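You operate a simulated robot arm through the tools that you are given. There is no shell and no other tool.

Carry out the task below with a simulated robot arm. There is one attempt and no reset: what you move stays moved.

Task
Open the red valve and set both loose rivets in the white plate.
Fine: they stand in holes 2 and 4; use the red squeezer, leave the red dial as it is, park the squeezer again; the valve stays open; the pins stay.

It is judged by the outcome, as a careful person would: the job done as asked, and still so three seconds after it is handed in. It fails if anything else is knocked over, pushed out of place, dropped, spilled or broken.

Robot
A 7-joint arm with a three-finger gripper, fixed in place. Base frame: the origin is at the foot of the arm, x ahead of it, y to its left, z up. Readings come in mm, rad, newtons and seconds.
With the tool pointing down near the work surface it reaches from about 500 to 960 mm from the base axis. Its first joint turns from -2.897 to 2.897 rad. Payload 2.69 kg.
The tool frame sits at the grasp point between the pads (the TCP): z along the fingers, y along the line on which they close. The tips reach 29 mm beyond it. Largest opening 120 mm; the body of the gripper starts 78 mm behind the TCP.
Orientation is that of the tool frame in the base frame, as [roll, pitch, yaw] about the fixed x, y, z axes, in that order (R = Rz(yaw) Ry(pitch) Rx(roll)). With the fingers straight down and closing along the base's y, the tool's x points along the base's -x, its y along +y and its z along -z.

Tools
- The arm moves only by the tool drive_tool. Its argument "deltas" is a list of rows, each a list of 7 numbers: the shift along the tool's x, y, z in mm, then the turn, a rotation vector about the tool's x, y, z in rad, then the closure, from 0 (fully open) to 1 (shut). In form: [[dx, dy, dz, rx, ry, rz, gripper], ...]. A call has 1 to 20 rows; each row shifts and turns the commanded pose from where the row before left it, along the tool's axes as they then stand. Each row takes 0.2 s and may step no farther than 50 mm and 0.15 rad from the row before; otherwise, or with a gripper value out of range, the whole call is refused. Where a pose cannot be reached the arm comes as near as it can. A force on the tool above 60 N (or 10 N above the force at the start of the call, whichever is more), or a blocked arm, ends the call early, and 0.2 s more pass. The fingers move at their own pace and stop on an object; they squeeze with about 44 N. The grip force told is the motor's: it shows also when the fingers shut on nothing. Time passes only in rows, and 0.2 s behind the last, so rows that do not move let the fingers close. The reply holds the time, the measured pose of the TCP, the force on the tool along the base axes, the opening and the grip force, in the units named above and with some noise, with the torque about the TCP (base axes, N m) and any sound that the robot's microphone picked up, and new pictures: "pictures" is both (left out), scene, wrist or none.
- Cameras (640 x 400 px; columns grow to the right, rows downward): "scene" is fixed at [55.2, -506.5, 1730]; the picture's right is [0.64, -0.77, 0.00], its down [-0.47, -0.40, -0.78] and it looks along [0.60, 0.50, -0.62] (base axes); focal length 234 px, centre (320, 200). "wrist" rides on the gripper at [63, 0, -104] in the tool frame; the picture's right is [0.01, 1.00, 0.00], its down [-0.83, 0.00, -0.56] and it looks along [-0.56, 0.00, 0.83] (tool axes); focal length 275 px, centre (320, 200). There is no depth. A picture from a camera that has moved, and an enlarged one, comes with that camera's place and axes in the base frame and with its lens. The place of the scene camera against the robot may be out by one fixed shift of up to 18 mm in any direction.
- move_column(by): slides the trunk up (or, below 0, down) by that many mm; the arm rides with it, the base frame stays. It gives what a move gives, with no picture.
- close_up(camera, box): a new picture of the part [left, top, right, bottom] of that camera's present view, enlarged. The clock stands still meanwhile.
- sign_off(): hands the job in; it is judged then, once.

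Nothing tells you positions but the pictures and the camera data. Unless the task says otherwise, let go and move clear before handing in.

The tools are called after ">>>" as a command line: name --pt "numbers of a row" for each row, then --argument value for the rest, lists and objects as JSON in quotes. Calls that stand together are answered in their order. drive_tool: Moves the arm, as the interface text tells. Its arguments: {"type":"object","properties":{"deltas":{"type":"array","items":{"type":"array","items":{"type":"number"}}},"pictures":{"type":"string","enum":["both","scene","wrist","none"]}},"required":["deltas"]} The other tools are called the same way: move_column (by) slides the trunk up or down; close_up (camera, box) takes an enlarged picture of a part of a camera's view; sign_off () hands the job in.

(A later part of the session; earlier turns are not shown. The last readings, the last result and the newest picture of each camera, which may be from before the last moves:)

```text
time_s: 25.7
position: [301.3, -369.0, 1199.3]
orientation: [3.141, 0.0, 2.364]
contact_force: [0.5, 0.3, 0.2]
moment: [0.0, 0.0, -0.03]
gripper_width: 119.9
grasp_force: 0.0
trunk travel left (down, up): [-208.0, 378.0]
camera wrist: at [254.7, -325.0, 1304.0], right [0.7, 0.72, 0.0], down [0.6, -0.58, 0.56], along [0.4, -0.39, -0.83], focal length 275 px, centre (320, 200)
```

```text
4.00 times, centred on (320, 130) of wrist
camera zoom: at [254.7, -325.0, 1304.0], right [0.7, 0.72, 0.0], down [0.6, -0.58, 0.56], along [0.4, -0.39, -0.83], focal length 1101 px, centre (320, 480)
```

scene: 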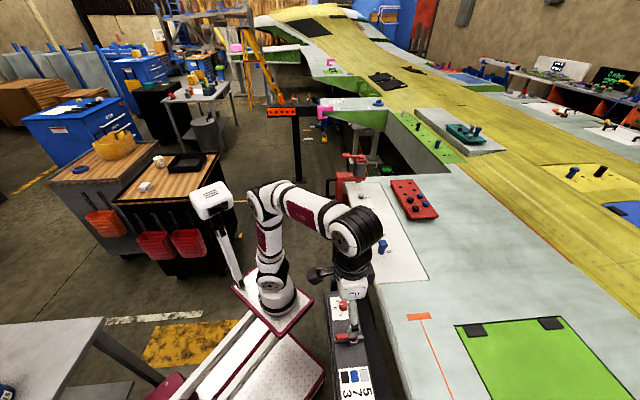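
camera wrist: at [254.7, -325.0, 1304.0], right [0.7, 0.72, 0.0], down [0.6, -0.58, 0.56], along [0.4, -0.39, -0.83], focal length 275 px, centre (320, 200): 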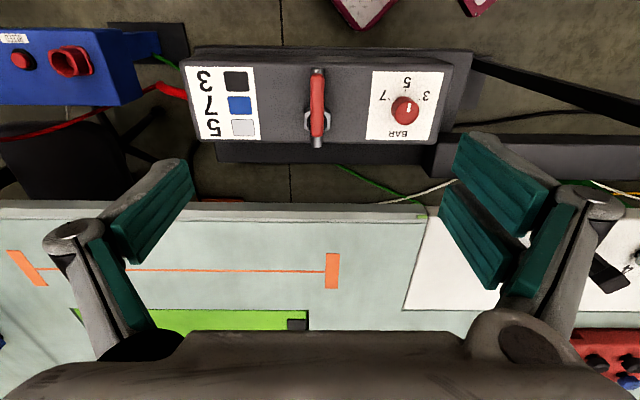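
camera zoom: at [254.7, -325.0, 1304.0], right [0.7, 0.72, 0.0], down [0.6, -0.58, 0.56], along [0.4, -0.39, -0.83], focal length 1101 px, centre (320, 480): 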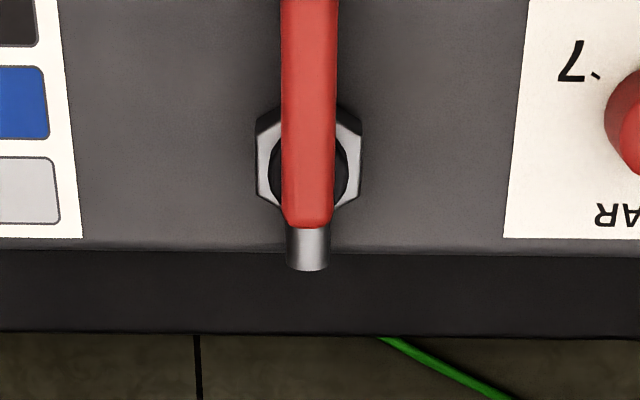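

The valve is open, in line with the pipe, and the dial still reads 5. Next I'll raise the arm and swing over to look at the squeezer.

>>> move_column --by 150

>>> drive_tool --pt "2.4 47.5 0 0 0 -0.1 0" --pt "2.4 47.5 0 0 0 -0.1 0" --pt "2.4 47.5 0 0 0 -0.1 0" --pt "2.4 47.5 0 0 0 -0.1 0" --pt "2.4 47.5 0 0 0 -0.1 0" --pt "2.4 47.5 0 0 0 -0.1 0" --pt "2.4 47.5 0 0 0 -0.1 0" --pt "0 45 0 0 0 -0.077 0" --pt "0 0 0 0 0 0 0" --pictures "both"

>>> close_up --camera "wrist" --box '[180, 130, 500, 330]'

```text
time_s: 27.5
position: [299.5, -368.0, 1349.6]
orientation: [3.141, 0.001, 2.367]
contact_force: [0.3, -0.2, 0.4]
moment: [0.01, 0.03, -0.02]
gripper_width: 120.3
grasp_force: 0.0
trunk travel left (down, up): [-358.0, 228.0]
```

```text
time_s: 29.5
position: [437.4, -24.3, 1351.3]
orientation: [-3.141, 0.001, -3.14]
contact_force: [-0.6, 0.6, 0.0]
moment: [0.0, 0.03, 0.01]
gripper_width: 119.9
grasp_force: 0.1
trunk travel left (down, up): [-358.0, 228.0]
camera wrist: at [373.5, -26.0, 1455.6], right [-0.01, 1.0, 0.0], down [0.83, 0.01, 0.56], along [0.56, 0.0, -0.83], focal length 275 px, centre (320, 200)
```

scene: 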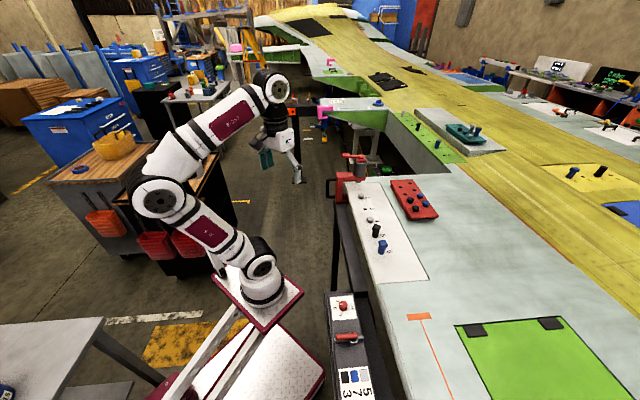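
wrist: 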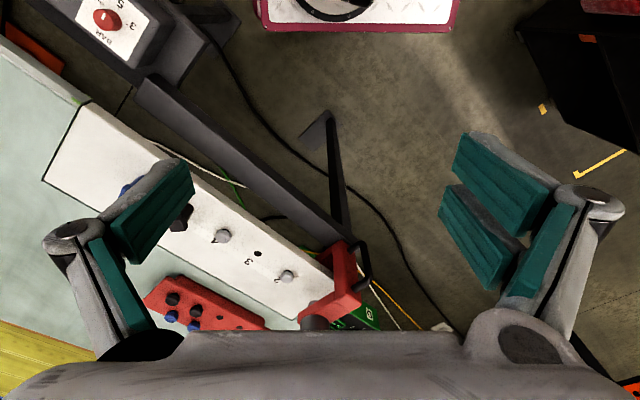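

```text
2.00 times, centred on (340, 230) of wrist
camera zoom: at [373.5, -26.0, 1455.6], right [-0.01, 1.0, 0.0], down [0.83, 0.01, 0.56], along [0.56, 0.0, -0.83], focal length 551 px, centre (280, 140)
```

zoom: 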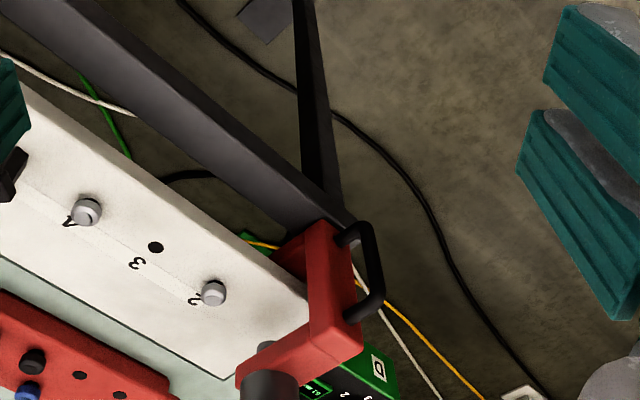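

The red squeezer is parked at the far end of the rail with a black U-handle at about (816, 77, 1046). I'll move to the side and tilt to study it.

>>> drive_tool --pt "-20 34 20 0 0 0 0" --pt "-20 34 20 0 0 0 0" --pt "-20 34 20 0 0 0 0" --pt "-20 34 20 0 0 0 0" --pt "-20 34 20 0 0 0 0" --pt "0 0 0 0 0 0.14 0" --pt "0 0 0 0 0 0.14 0" --pt "0 0 0 0 0 0.14 0" --pt "0 0 0 0 -0.15 0 0" --pt "0 0 0 0 -0.15 0 0" --pt "0 0 0 0 -0.15 0 0" --pt "0 0 0 0 -0.15 0 0" --pt "0 0 0 0 0 0 0" --pictures "both"

>>> close_up --camera "wrist" --box '[160, 80, 480, 280]'

```text
time_s: 32.2
position: [560.6, 91.9, 1257.8]
orientation: [3.048, 0.534, 2.532]
contact_force: [0.6, 1.2, 0.0]
moment: [-0.03, -0.05, -0.03]
gripper_width: 119.8
grasp_force: 0.0
trunk travel left (down, up): [-358.0, 228.0]
stopped in row 13: the arm was blocked; the commanded pose is now the measured one
camera wrist: at [466.8, 143.5, 1315.4], right [0.53, 0.85, 0.08], down [0.33, -0.29, 0.9], along [0.78, -0.45, -0.43], focal length 275 px, centre (320, 200)
```

scene: 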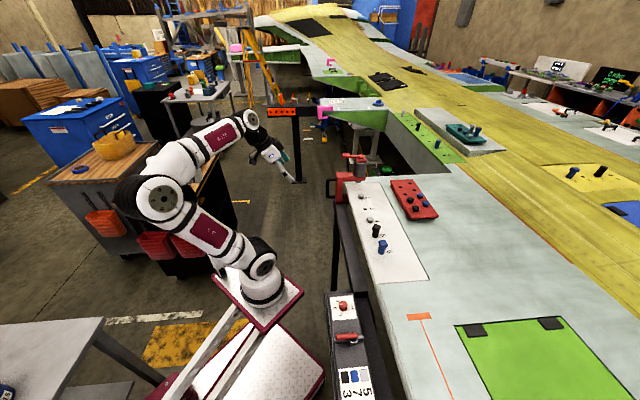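
wrist: 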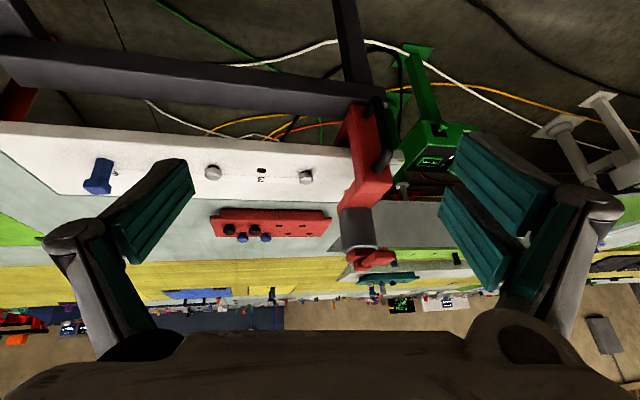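

```text
2.00 times, centred on (320, 180) of wrist
camera zoom: at [466.8, 143.5, 1315.4], right [0.53, 0.85, 0.08], down [0.33, -0.29, 0.9], along [0.78, -0.45, -0.43], focal length 551 px, centre (320, 240)
```

zoom: 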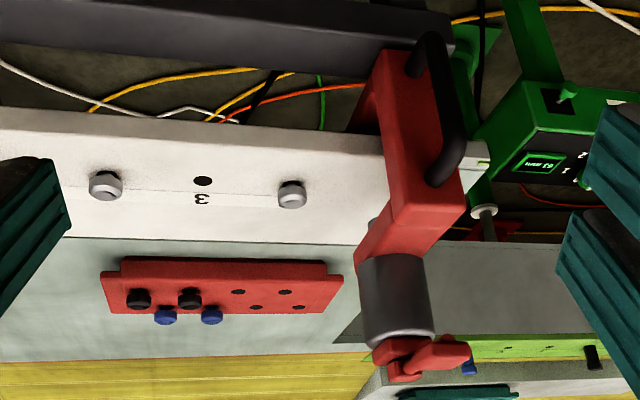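

>>> close_up --camera "wrist" --box '[310, 90, 420, 280]'

>>> close_up --camera "scene" --box '[320, 145, 384, 210]'

>>> close_up --camera "wrist" --box '[320, 200, 400, 280]'

```text
2.11 times, centred on (365, 185) of wrist
camera zoom: at [466.8, 143.5, 1315.4], right [0.53, 0.85, 0.08], down [0.33, -0.29, 0.9], along [0.78, -0.45, -0.43], focal length 580 px, centre (225, 232)
```

zoom: 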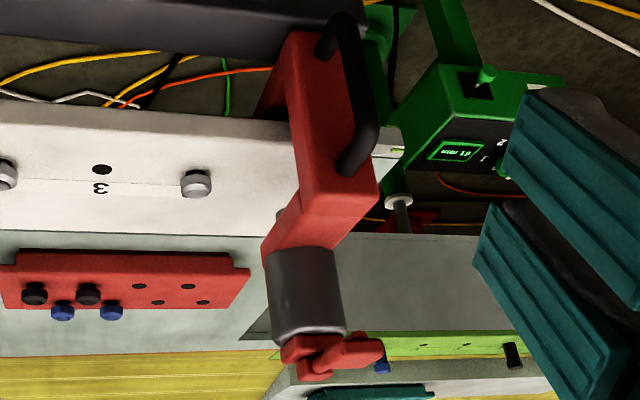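

```text
6.15 times, centred on (352, 178) of scene
camera zoom: at [55.2, -506.5, 1730.0], right [0.64, -0.77, 0.0], down [-0.47, -0.4, -0.78], along [0.6, 0.5, -0.62], focal length 1439 px, centre (123, 338)
```

zoom: 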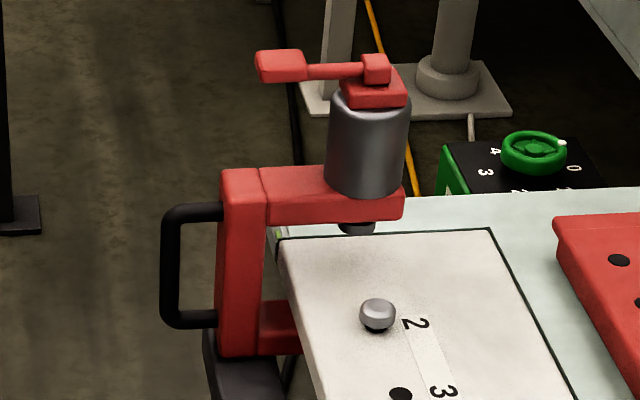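

```text
5.00 times, centred on (360, 240) of wrist
camera zoom: at [466.8, 143.5, 1315.4], right [0.53, 0.85, 0.08], down [0.33, -0.29, 0.9], along [0.78, -0.45, -0.43], focal length 1376 px, centre (120, 0)
```

zoom: 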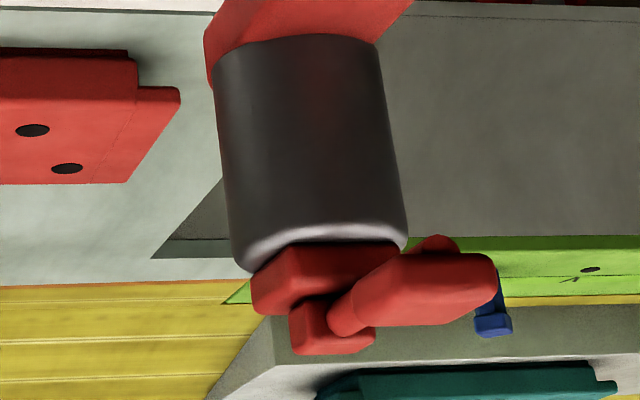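

The squeezer stands on the end of the rail, with a vertical black handle and a thumb lever on top of the ram. It looks as if it could straddle the plate as it moves along the row. I'll straighten the tool and look from along the plate.

>>> drive_tool --pt "0 0 0 0 0.15 0 0" --pt "0 0 0 0 0.15 0 0" --pt "0 0 0 0 0.15 0 0" --pt "0 0 0 0 0.09 0 0" --pt "0 0 0 0 0 -0.137 0" --pt "0 0 0 0 0 -0.137 0" --pt "0 0 0 0 0 -0.137 0" --pt "0 0 0 0 0 -0.137 0" --pt "0 0 0 0 0 -0.137 0" --pt "0 0 0 0 0 -0.137 0" --pt "0 0 0 0 0 -0.137 0" --pt "0 0 0 0 0 -0.137 0" --pt "0 0 0 0 0 -0.137 0" --pt "0 0 0 0 0 -0.137 0" --pictures "wrist"

```text
time_s: 35.2
position: [556.9, 94.5, 1257.7]
orientation: [3.131, 0.075, -2.324]
contact_force: [-0.7, -0.3, 0.7]
moment: [-0.01, 0.02, -0.01]
gripper_width: 120.2
grasp_force: 0.1
trunk travel left (down, up): [-358.0, 228.0]
camera wrist: at [509.3, 41.2, 1357.0], right [-0.73, 0.68, 0.01], down [0.54, 0.57, 0.62], along [0.41, 0.46, -0.79], focal length 275 px, centre (320, 200)
```

wrist: 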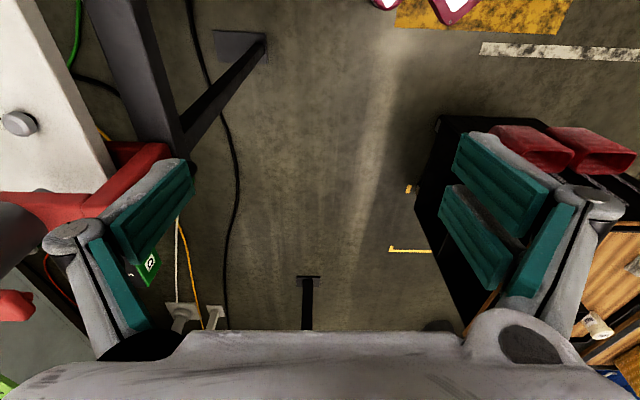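

>>> drive_tool --pt "14 -41.6 0 0 0 0 0" --pt "14 -41.6 0 0 0 0 0" --pt "14 -41.6 0 0 0 0 0" --pt "14 -41.6 0 0 0 0 0" --pt "0 0 0 0 -0.13 0 0" --pt "0 0 0 0 -0.13 0 0" --pt "0 0 0 0 -0.13 0 0" --pictures "wrist"

>>> close_up --camera "wrist" --box '[120, 80, 440, 280]'

```text
time_s: 36.8
position: [640.9, -59.7, 1251.7]
orientation: [3.13, 0.467, -2.331]
contact_force: [0.1, 0.1, 0.1]
moment: [0.01, 0.01, -0.02]
gripper_width: 120.1
grasp_force: 0.0
trunk travel left (down, up): [-358.0, 228.0]
camera wrist: at [569.8, -137.0, 1316.1], right [-0.73, 0.68, 0.01], down [0.34, 0.36, 0.87], along [0.59, 0.64, -0.49], focal length 275 px, centre (320, 200)
```

wrist: 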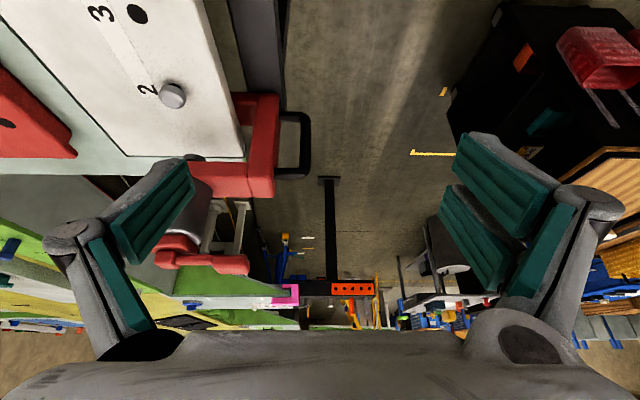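

```text
2.00 times, centred on (280, 180) of wrist
camera zoom: at [569.8, -137.0, 1316.1], right [-0.73, 0.68, 0.01], down [0.34, 0.36, 0.87], along [0.59, 0.64, -0.49], focal length 551 px, centre (400, 240)
```

zoom: 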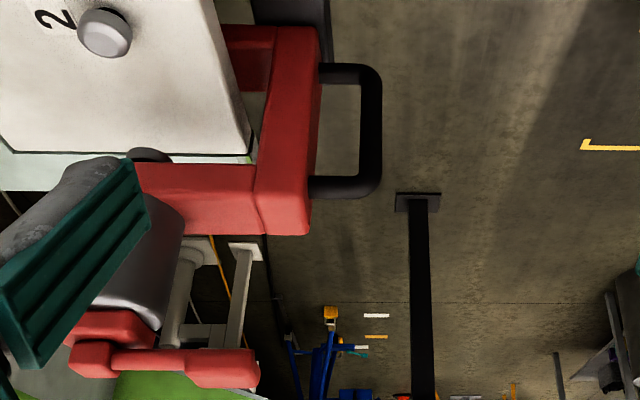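

The view shows the C-frame straddling the plate's corner, with the spine standing on the end of the rail. By my estimate the handle bar is vertical at (790, 71), z from 1005 to 1113. The ram is on the hole line, one 80 mm pitch past hole 2. I'll inspect the base of the spine.

>>> close_up --camera "wrist" --box '[210, 70, 330, 190]'

>>> close_up --camera "scene" --box '[322, 165, 372, 225]'

```text
3.33 times, centred on (270, 130) of wrist
camera zoom: at [569.8, -137.0, 1316.1], right [-0.73, 0.68, 0.01], down [0.34, 0.36, 0.87], along [0.59, 0.64, -0.49], focal length 918 px, centre (487, 433)
```

zoom: 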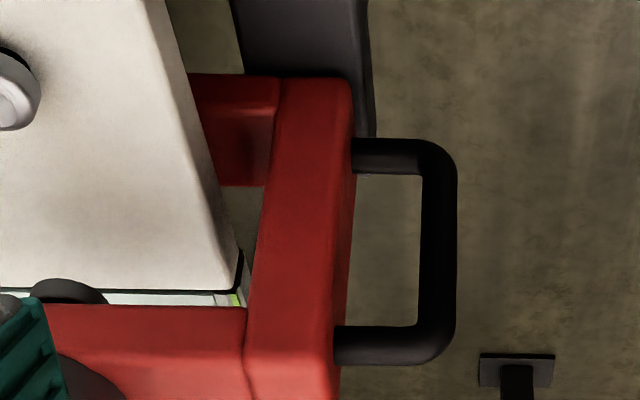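

```text
6.67 times, centred on (347, 195) of scene
camera zoom: at [55.2, -506.5, 1730.0], right [0.64, -0.77, 0.0], down [-0.47, -0.4, -0.78], along [0.6, 0.5, -0.62], focal length 1558 px, centre (140, 233)
```

zoom: 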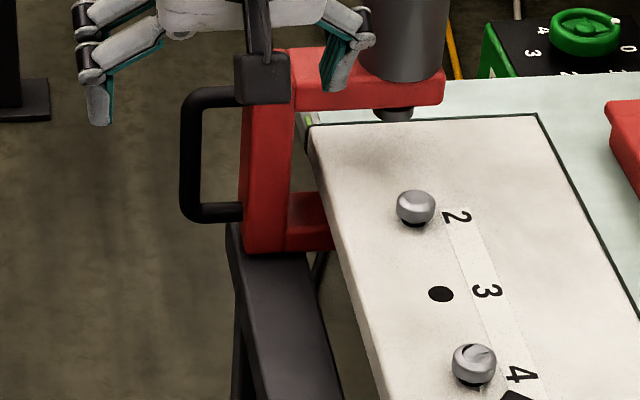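

The frame simply stands on the rail end. I'll straighten the tool, turn it so the fingers close along the plate's row direction, and go above the handle.

>>> drive_tool --pt "0 0 0 0 0.1167 0 0" --pt "0 0 0 0 0.1167 0 0" --pt "0 0 0 0 0.1167 0 0" --pt "0 0 0 0 0.1167 0 0" --pt "0 0 0 0 0 0.145 0" --pt "0 0 0 0 0 0.145 0" --pt "0 0 0 0 0 0.145 0" --pt "0 0 0 0 0 0.145 0" --pt "0 0 0 0 0 0.145 0" --pt "0 0 0 0 0 0.145 0" --pt "0 0 0 0 0 0.145 0" --pt "0 0 0 0 0 0.145 0" --pt "0 0 0 0 0 0.145 0" --pt "0 0 0 0 0 0.145 0" --pt "0 0 0 0 0 0.146 0" --pictures "none"

```text
time_s: 40.0
position: [640.0, -59.9, 1251.3]
orientation: [-3.141, -0.012, 2.359]
contact_force: [-0.3, 0.3, 0.1]
moment: [0.03, 0.01, -0.01]
gripper_width: 119.9
grasp_force: 0.0
trunk travel left (down, up): [-358.0, 228.0]
```

>>> drive_tool --pt "-2.9 39.7 0 0 -0.012 0 0" --pt "-2.9 39.7 0 0 0 0 0" --pt "-2.9 39.7 0 0 0 0 0" --pt "-2.8 39.7 0 0 0 0 0" --pt "-2.8 39.7 0 0 0 0 0" --pt "0 0 0 0 0 0 0" --pictures "both"

>>> close_up --camera "wrist" --box '[200, 60, 460, 260]'

```text
time_s: 41.4
position: [792.0, 71.1, 1251.5]
orientation: [-3.14, -0.001, 2.362]
contact_force: [-0.7, 0.0, -0.2]
moment: [-0.02, -0.03, 0.04]
gripper_width: 120.0
grasp_force: 0.0
trunk travel left (down, up): [-358.0, 228.0]
camera wrist: at [745.6, 114.2, 1356.7], right [0.7, 0.71, 0.0], down [0.59, -0.58, 0.56], along [0.4, -0.39, -0.83], focal length 275 px, centre (320, 200)
```

scene: 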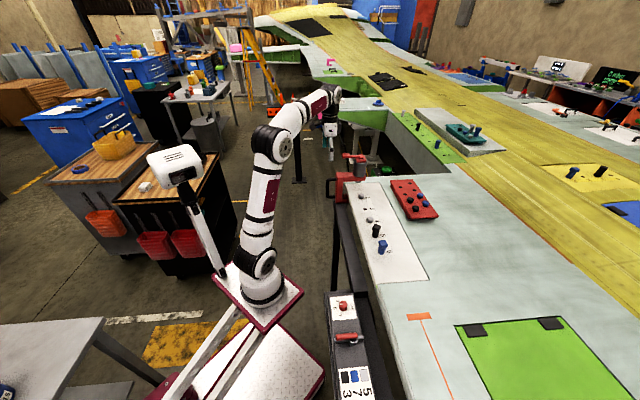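
wrist: 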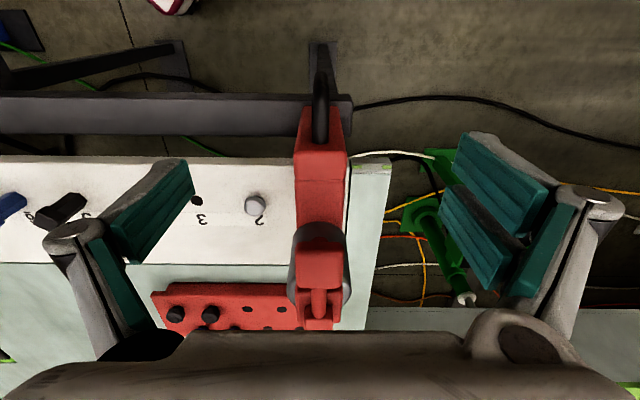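

```text
2.00 times, centred on (330, 160) of wrist
camera zoom: at [745.6, 114.2, 1356.7], right [0.7, 0.71, 0.0], down [0.59, -0.58, 0.56], along [0.4, -0.39, -0.83], focal length 551 px, centre (300, 280)
```

zoom: 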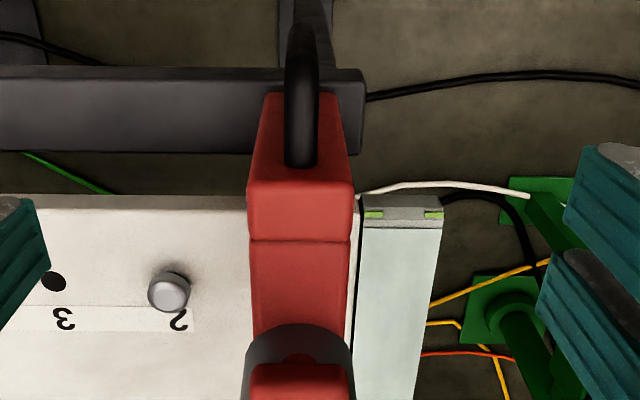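

The handle is centred between the open fingers. I'll descend with the fingers straddling it.

>>> drive_tool --pt "0 0 35 0 0 0 0.2" --pt "0 0 35 0 0 0 0.4" --pt "0 0 30 0 0 0 0.5" --pt "0 0 20 0 0 0 0.5" --pt "0 0 0 0 0 0 0.5" --pictures "both"

>>> close_up --camera "wrist" --box '[200, 60, 460, 260]'

>>> close_up --camera "scene" --box '[310, 120, 400, 220]'

```text
time_s: 42.6
position: [791.3, 68.3, 1132.1]
orientation: [-3.14, 0.003, 2.363]
contact_force: [0.4, 0.5, -0.3]
moment: [0.0, -0.02, -0.02]
gripper_width: 60.0
grasp_force: 0.2
trunk travel left (down, up): [-358.0, 228.0]
camera wrist: at [744.7, 112.3, 1236.9], right [0.7, 0.71, 0.0], down [0.59, -0.58, 0.56], along [0.4, -0.39, -0.83], focal length 275 px, centre (320, 200)
```

scene: 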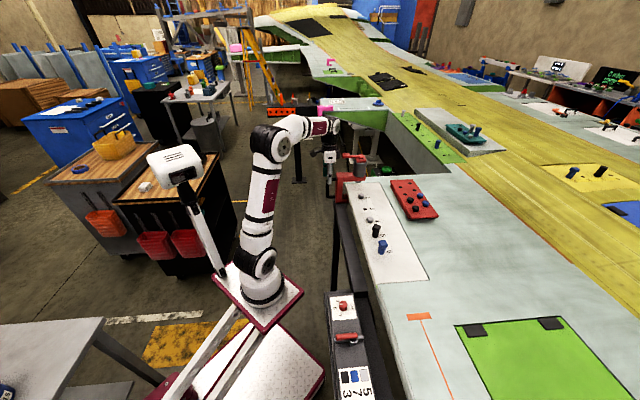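
wrist: 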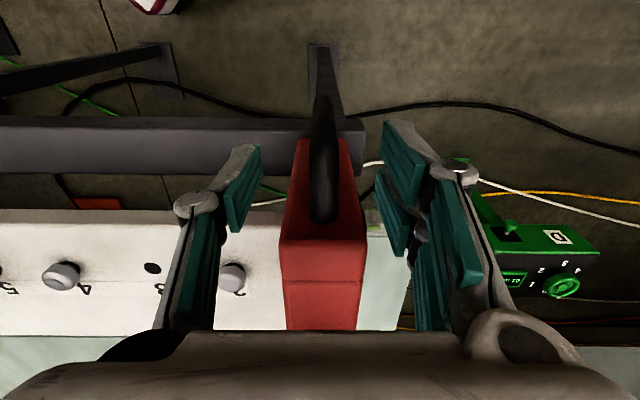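

```text
2.00 times, centred on (330, 160) of wrist
camera zoom: at [744.7, 112.3, 1236.9], right [0.7, 0.71, 0.0], down [0.59, -0.58, 0.56], along [0.4, -0.39, -0.83], focal length 551 px, centre (300, 280)
```

zoom: 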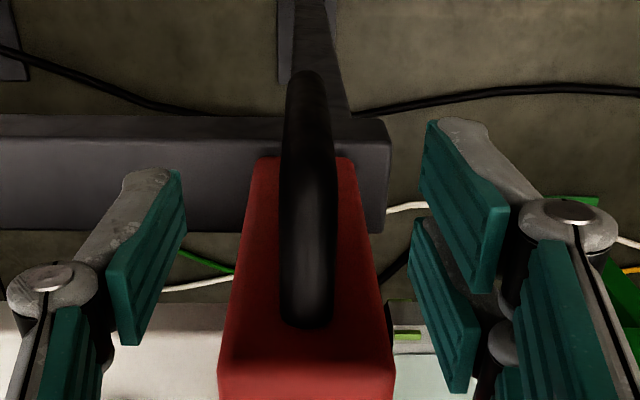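

```text
4.00 times, centred on (355, 170) of scene
camera zoom: at [55.2, -506.5, 1730.0], right [0.64, -0.77, 0.0], down [-0.47, -0.4, -0.78], along [0.6, 0.5, -0.62], focal length 935 px, centre (180, 320)
```

zoom: 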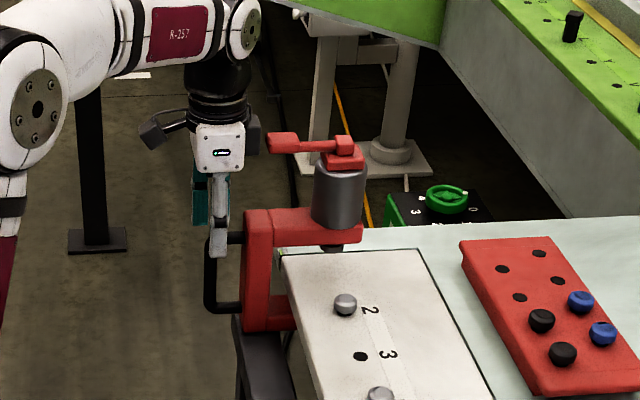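

>>> drive_tool --pt "0 0 20 0 0 0 0.5" --pt "0 0 20 0 0 0 0.5" --pt "0 0 15 0 0 0 0.5" --pt "0 0 9 0 0 0 0.5" --pt "0 0 0 0 0 0 0.5" --pictures "both"

>>> close_up --camera "wrist" --box '[200, 60, 460, 260]'

>>> close_up --camera "scene" --box '[310, 120, 400, 220]'

```text
time_s: 43.8
position: [789.6, 70.1, 1066.0]
orientation: [-3.138, 0.001, 2.361]
contact_force: [0.6, 0.3, 0.2]
moment: [-0.01, -0.01, 0.0]
gripper_width: 59.7
grasp_force: 0.1
trunk travel left (down, up): [-358.0, 228.0]
camera wrist: at [744.1, 113.8, 1171.4], right [0.7, 0.71, 0.0], down [0.59, -0.58, 0.56], along [0.4, -0.39, -0.83], focal length 275 px, centre (320, 200)
```

scene: 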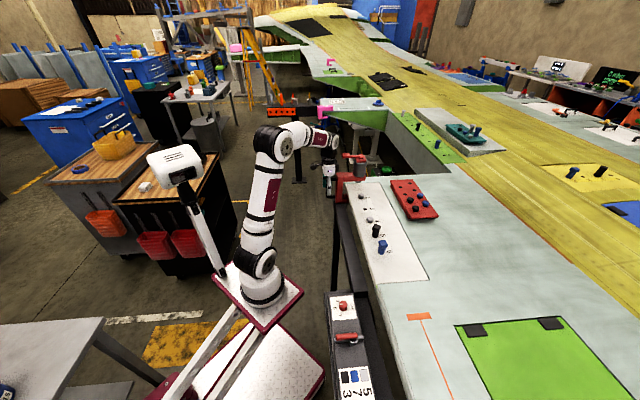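
wrist: 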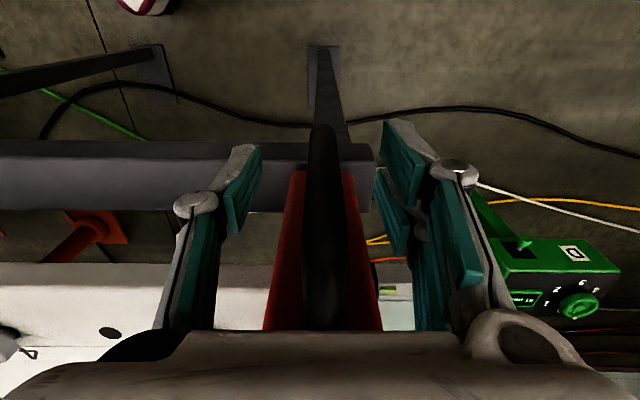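

```text
2.00 times, centred on (330, 160) of wrist
camera zoom: at [744.1, 113.8, 1171.4], right [0.7, 0.71, 0.0], down [0.59, -0.58, 0.56], along [0.4, -0.39, -0.83], focal length 551 px, centre (300, 280)
```

zoom: 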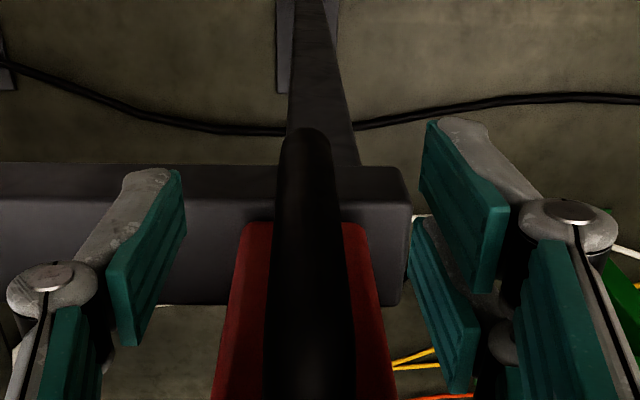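

```text
4.00 times, centred on (355, 170) of scene
camera zoom: at [55.2, -506.5, 1730.0], right [0.64, -0.77, 0.0], down [-0.47, -0.4, -0.78], along [0.6, 0.5, -0.62], focal length 935 px, centre (180, 320)
```

zoom: 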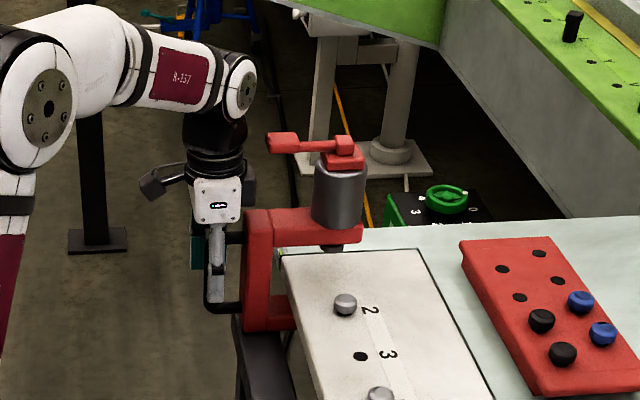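

The fingers straddle the bar with no contact. I'll close on the handle.

>>> drive_tool --pt "0 0 0 0 0 0 0.7" --pt "0 0 0 0 0 0 0.85" --pt "0 0 0 0 0 0 1" --pt "0 0 0 0 0 0 1" --pictures "wrist"

>>> close_up --camera "scene" --box '[310, 120, 400, 220]'

```text
time_s: 44.8
position: [790.7, 70.9, 1068.2]
orientation: [-3.139, 0.0, 2.364]
contact_force: [1.8, 4.5, -0.8]
moment: [0.09, -0.12, 0.06]
gripper_width: 14.7
grasp_force: 40.3
trunk travel left (down, up): [-358.0, 228.0]
camera wrist: at [744.1, 114.4, 1171.6], right [0.7, 0.71, 0.0], down [0.59, -0.58, 0.56], along [0.4, -0.39, -0.83], focal length 275 px, centre (320, 200)
```

wrist: 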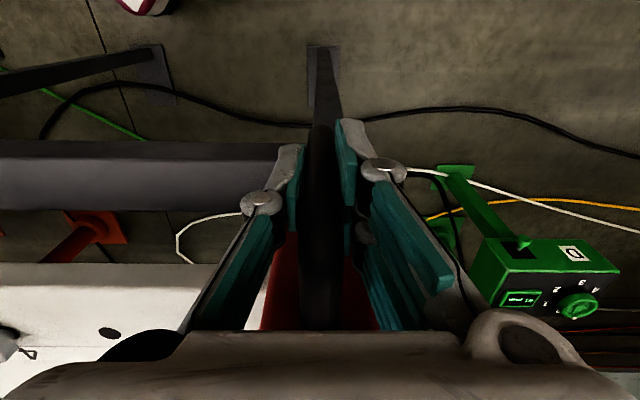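

```text
4.00 times, centred on (355, 170) of scene
camera zoom: at [55.2, -506.5, 1730.0], right [0.64, -0.77, 0.0], down [-0.47, -0.4, -0.78], along [0.6, 0.5, -0.62], focal length 935 px, centre (180, 320)
```

zoom: 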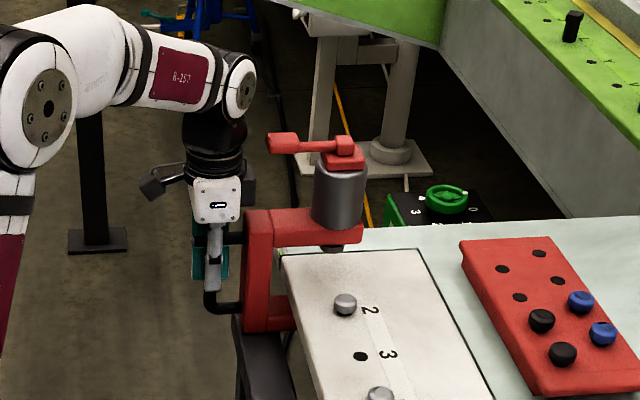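

The handle is held at 14.7 mm width. I'll lift 4 mm and feel the weight and how it's supported.

>>> drive_tool --pt "0 0 -2 0 0 0 1" --pt "0 0 -2 0 0 0 1" --pt "0 0 0 0 0 0 1" --pt "0 0 0 0 0 0 1" --pictures "none"

>>> close_up --camera "scene" --box '[310, 120, 400, 220]'

```text
time_s: 45.8
position: [788.6, 70.9, 1067.6]
orientation: [-3.133, -0.004, 2.363]
contact_force: [-2.3, 8.1, -46.7]
moment: [0.12, 0.21, 0.04]
gripper_width: 14.6
grasp_force: 41.1
trunk travel left (down, up): [-358.0, 228.0]
```

```text
4.00 times, centred on (355, 170) of scene
camera zoom: at [55.2, -506.5, 1730.0], right [0.64, -0.77, 0.0], down [-0.47, -0.4, -0.78], along [0.6, 0.5, -0.62], focal length 935 px, centre (180, 320)
```

zoom: 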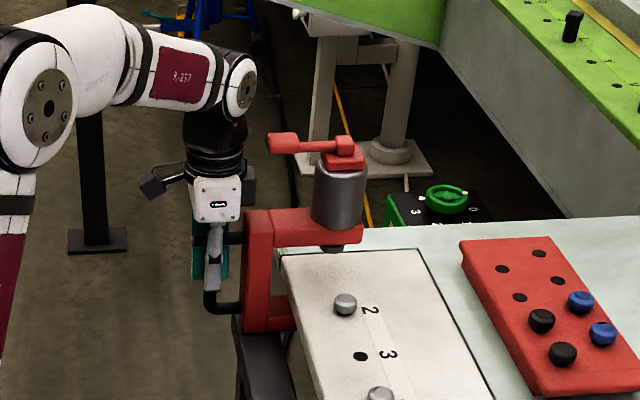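

Vertical pull meets a firm stop with no lift, so the squeezer appears to ride captive on the rail. I'll undo the lift and try sliding it along the rail toward hole 2.

>>> drive_tool --pt "0 0 2 0 0 0 1" --pt "0 0 2 0 0 0 1" --pt "0 0 0 0 0 0 1" --pictures "none"

>>> drive_tool --pt "0 -4 0 0 0 0 1" --pt "0 -4 0 0 0 0 1" --pt "0 -4 0 0 0 0 1" --pt "0 0 0 0 0 0 1" --pictures "both"

>>> close_up --camera "scene" --box '[310, 120, 400, 220]'

```text
time_s: 46.6
position: [790.5, 71.6, 1067.8]
orientation: [-3.139, 0.0, 2.363]
contact_force: [-11.7, 8.5, -17.8]
moment: [0.35, 1.31, 0.06]
gripper_width: 14.5
grasp_force: 41.0
trunk travel left (down, up): [-358.0, 228.0]
```

```text
time_s: 47.6
position: [781.7, 62.9, 1066.8]
orientation: [-3.138, 0.0, 2.362]
contact_force: [-11.1, 13.2, -11.8]
moment: [0.57, 0.05, 0.09]
gripper_width: 14.9
grasp_force: 41.0
trunk travel left (down, up): [-358.0, 228.0]
camera wrist: at [735.3, 106.1, 1172.3], right [0.7, 0.71, 0.0], down [0.6, -0.58, 0.56], along [0.4, -0.39, -0.83], focal length 275 px, centre (320, 200)
```

scene: 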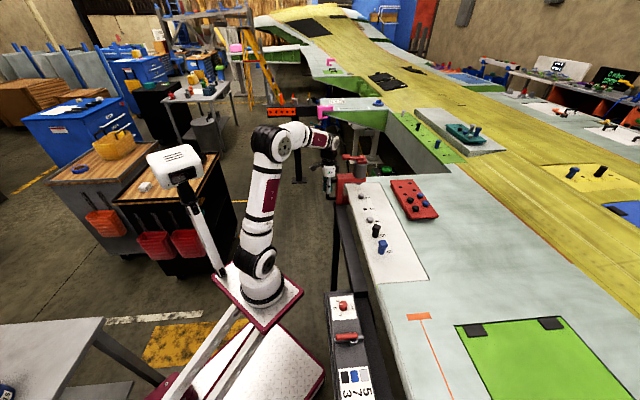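
wrist: 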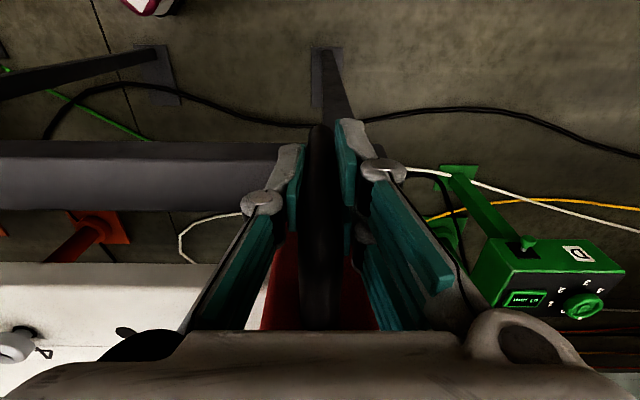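

```text
4.00 times, centred on (355, 170) of scene
camera zoom: at [55.2, -506.5, 1730.0], right [0.64, -0.77, 0.0], down [-0.47, -0.4, -0.78], along [0.6, 0.5, -0.62], focal length 935 px, centre (180, 320)
```

zoom: 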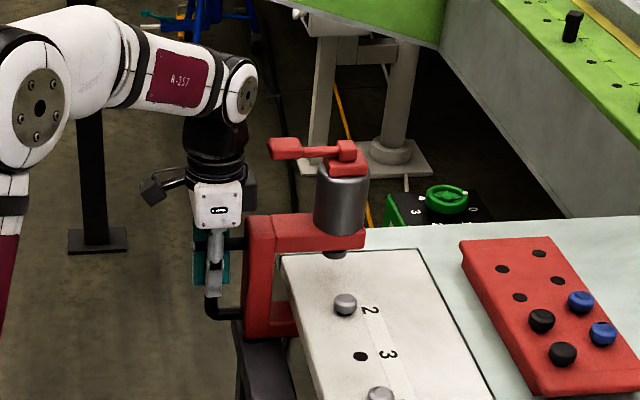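

It slides smoothly along the rail. By measurement hole 2 is about 85 mm from the park position, or 72 mm further. I'll slide most of the way and check.

>>> drive_tool --pt "0.5 -6 0.5 0 0 0 1" --pt "0.5 -7 0 0 0 0 1" --pt "0 -8 0 0 0 0 1" --pt "0 -8 0 0 0 0 1" --pt "0 -8 0 0 0 0 1" --pt "0 -8 0 0 0 0 1" --pt "0 -5 0 0 0 0 1" --pt "0 0 0 0 0 0 1" --pictures "wrist"

>>> close_up --camera "scene" --box '[325, 155, 400, 235]'

```text
time_s: 49.4
position: [745.9, 28.1, 1068.3]
orientation: [-3.139, 0.003, 2.362]
contact_force: [-5.4, 5.3, 9.5]
moment: [0.08, 0.27, 0.04]
gripper_width: 14.4
grasp_force: 40.8
trunk travel left (down, up): [-358.0, 228.0]
camera wrist: at [699.3, 70.5, 1172.1], right [0.7, 0.71, 0.0], down [0.59, -0.58, 0.56], along [0.4, -0.39, -0.83], focal length 275 px, centre (320, 200)
```

wrist: 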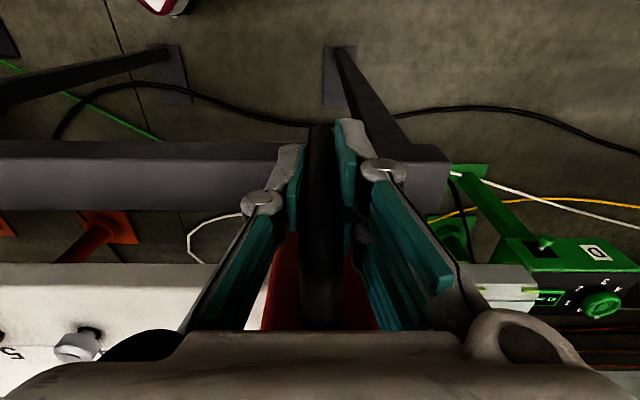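

```text
5.00 times, centred on (362, 195) of scene
camera zoom: at [55.2, -506.5, 1730.0], right [0.64, -0.77, 0.0], down [-0.47, -0.4, -0.78], along [0.6, 0.5, -0.62], focal length 1169 px, centre (108, 225)
```

zoom: 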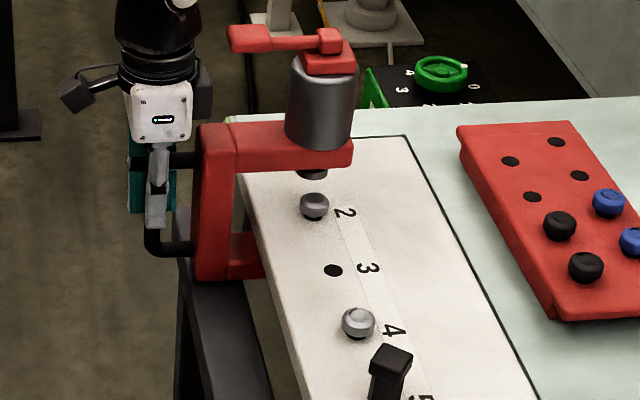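

Ram and rivet are lining up, with about 23 mm left to slide.

>>> drive_tool --pt "0.5 -6 0 0 0 0 1" --pt "0 -6 0 0 0 0 1" --pt "0 -6 0 0 0 0 1" --pt "0 -4 0 0 0 0 1" --pt "0 0 0 0 0 0 1" --pt "0 0 0 0 0 0 1" --pictures "wrist"

>>> close_up --camera "scene" --box '[325, 155, 400, 235]'

>>> close_up --camera "scene" --box '[350, 170, 390, 205]'

```text
time_s: 50.8
position: [729.3, 11.2, 1067.8]
orientation: [-3.14, 0.004, 2.362]
contact_force: [2.2, 2.1, 19.6]
moment: [-0.15, -0.31, 0.05]
gripper_width: 14.5
grasp_force: 41.2
trunk travel left (down, up): [-358.0, 228.0]
camera wrist: at [683.6, 54.9, 1172.0], right [0.7, 0.71, 0.0], down [0.59, -0.58, 0.56], along [0.4, -0.39, -0.83], focal length 275 px, centre (320, 200)
```

wrist: 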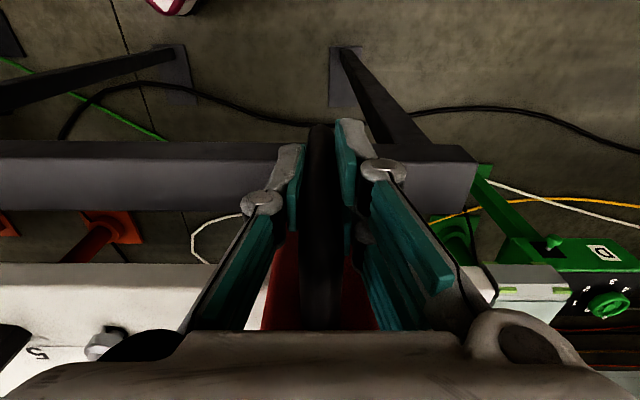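

```text
5.00 times, centred on (362, 195) of scene
camera zoom: at [55.2, -506.5, 1730.0], right [0.64, -0.77, 0.0], down [-0.47, -0.4, -0.78], along [0.6, 0.5, -0.62], focal length 1169 px, centre (108, 225)
```

zoom: 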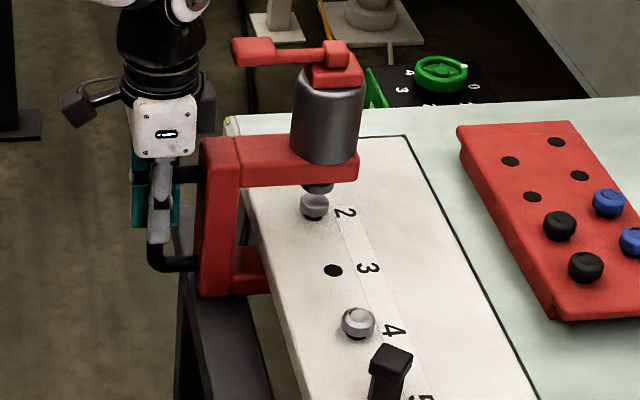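

```text
11.43 times, centred on (370, 188) of scene
camera zoom: at [55.2, -506.5, 1730.0], right [0.64, -0.77, 0.0], down [-0.47, -0.4, -0.78], along [0.6, 0.5, -0.62], focal length 2672 px, centre (-251, 343)
```

zoom: 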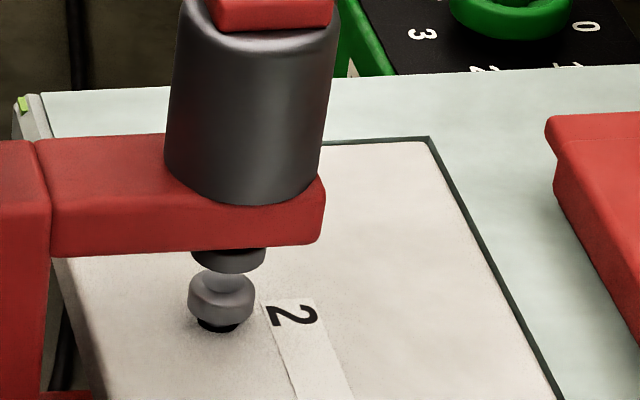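

The ram is over rivet 2 and the geometry agrees to within about 1 mm. I'll release the handle and rise so I can press the thumb lever.

>>> drive_tool --pt "0 0 -0.7 0 0 0 1" --pt "0 0 0 0 0 0 0.85" --pt "0 0 0 0 0 0 0.65" --pt "0 0 0 0 0 0 0.65" --pictures "none"

>>> close_up --camera "scene" --box '[350, 170, 390, 205]'

>>> drive_tool --pt "0 0 -25 0 0 0 0.65" --pt "0 0 -35 0 0 0 0.65" --pt "0 0 -45 0 0 0 0.65" --pt "0 0 -45 0 0 0 0.65" --pt "0 0 -45 0 0 0 0.65" --pt "0 0 -45 0 0 0 0.65" --pt "0 0 0 0 0 0 1" --pt "0 0 0 0 0 0 1" --pictures "both"

>>> close_up --camera "wrist" --box '[200, 60, 460, 260]'

```text
time_s: 51.8
position: [730.1, 12.3, 1067.1]
orientation: [-3.138, 0.001, 2.362]
contact_force: [0.4, 0.1, 0.0]
moment: [-0.02, 0.01, -0.04]
gripper_width: 42.0
grasp_force: 0.1
trunk travel left (down, up): [-358.0, 228.0]
```

```text
11.43 times, centred on (370, 188) of scene
camera zoom: at [55.2, -506.5, 1730.0], right [0.64, -0.77, 0.0], down [-0.47, -0.4, -0.78], along [0.6, 0.5, -0.62], focal length 2672 px, centre (-251, 343)
```

zoom: 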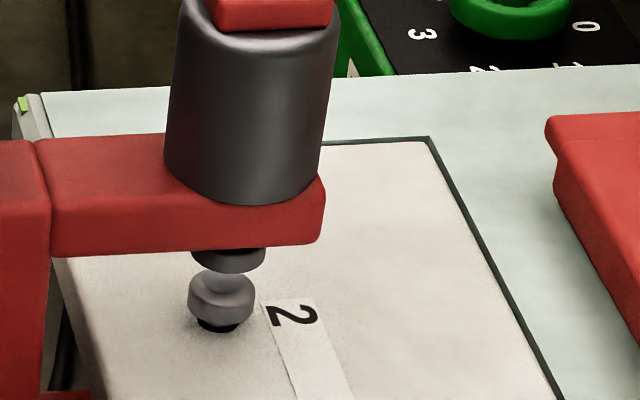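

```text
time_s: 53.6
position: [732.1, 14.1, 1306.9]
orientation: [-3.137, 0.0, 2.36]
contact_force: [0.9, -0.1, 0.3]
moment: [0.02, 0.02, -0.03]
gripper_width: 0.1
grasp_force: 28.2
trunk travel left (down, up): [-358.0, 228.0]
camera wrist: at [685.7, 57.3, 1410.5], right [0.7, 0.71, 0.0], down [0.59, -0.58, 0.56], along [0.4, -0.39, -0.83], focal length 275 px, centre (320, 200)
```

scene: 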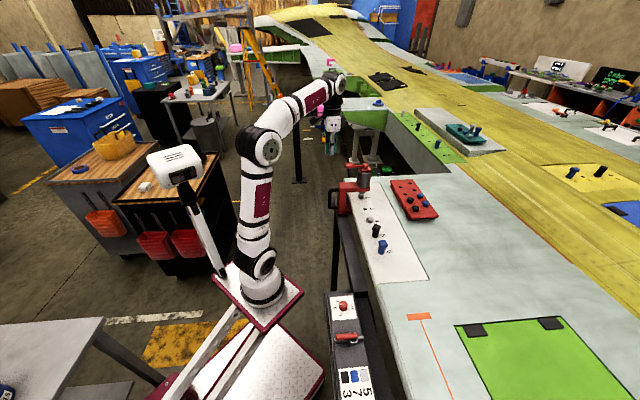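
wrist: 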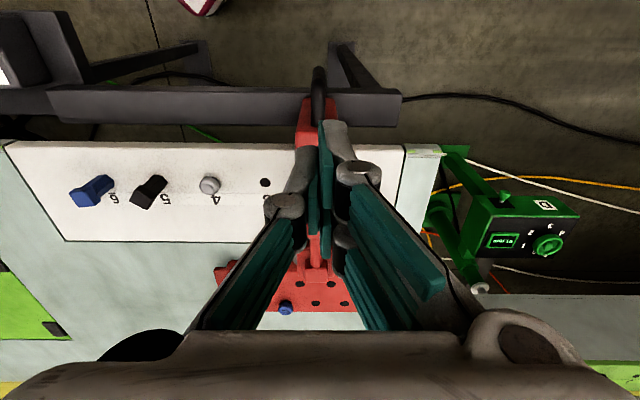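

```text
2.00 times, centred on (330, 160) of wrist
camera zoom: at [685.7, 57.3, 1410.5], right [0.7, 0.71, 0.0], down [0.59, -0.58, 0.56], along [0.4, -0.39, -0.83], focal length 551 px, centre (300, 280)
```

zoom: 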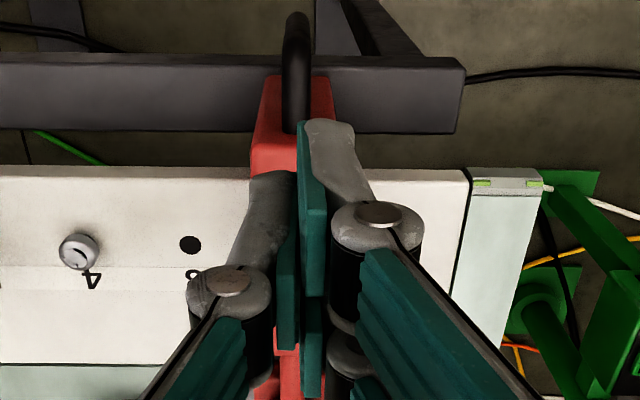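

The squeezer stays put over hole 2. I'll move the closed fingers above the thumb pad, estimated at (781, -41, 1232).

>>> drive_tool --pt "-35 -2.2 0 0 0 0 1" --pt "-35 -2.3 0 0 0 0 1" --pt "0 0 0 0 0 0 1" --pictures "both"

>>> close_up --camera "wrist" --box '[200, 60, 460, 260]'

>>> close_up --camera "scene" --box '[320, 110, 400, 200]'

```text
time_s: 54.4
position: [775.7, -40.8, 1306.8]
orientation: [-3.137, 0.003, 2.362]
contact_force: [0.1, 0.6, -0.7]
moment: [-0.01, 0.01, -0.03]
gripper_width: 0.0
grasp_force: 29.1
trunk travel left (down, up): [-358.0, 228.0]
camera wrist: at [730.8, 2.3, 1411.5], right [0.7, 0.71, 0.0], down [0.59, -0.58, 0.56], along [0.4, -0.39, -0.83], focal length 275 px, centre (320, 200)
```

scene: 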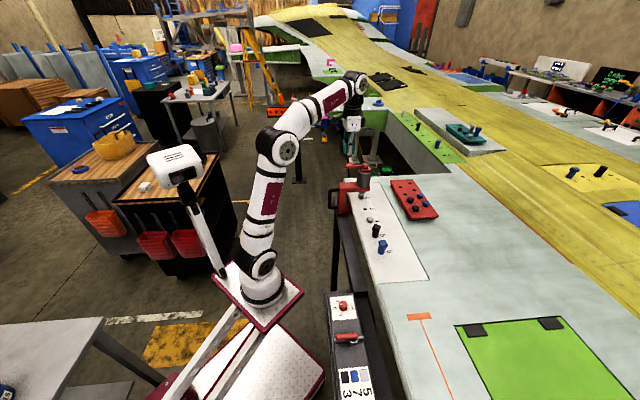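
wrist: 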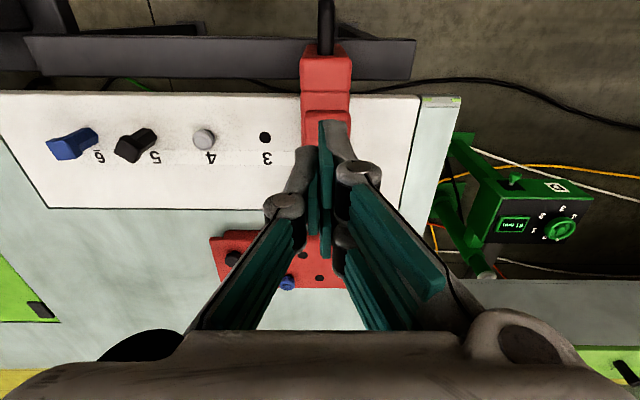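

```text
2.00 times, centred on (330, 160) of wrist
camera zoom: at [730.8, 2.3, 1411.5], right [0.7, 0.71, 0.0], down [0.59, -0.58, 0.56], along [0.4, -0.39, -0.83], focal length 551 px, centre (300, 280)
```

zoom: 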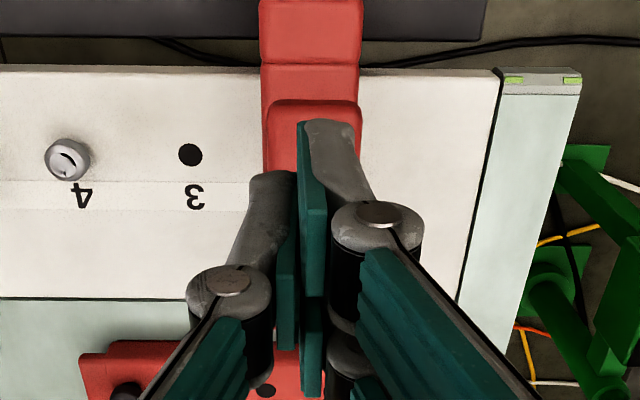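

```text
4.44 times, centred on (360, 155) of scene
camera zoom: at [55.2, -506.5, 1730.0], right [0.64, -0.77, 0.0], down [-0.47, -0.4, -0.78], along [0.6, 0.5, -0.62], focal length 1039 px, centre (142, 400)
```

zoom: 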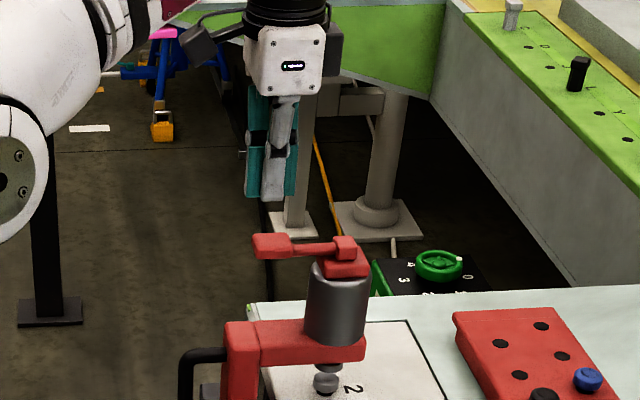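

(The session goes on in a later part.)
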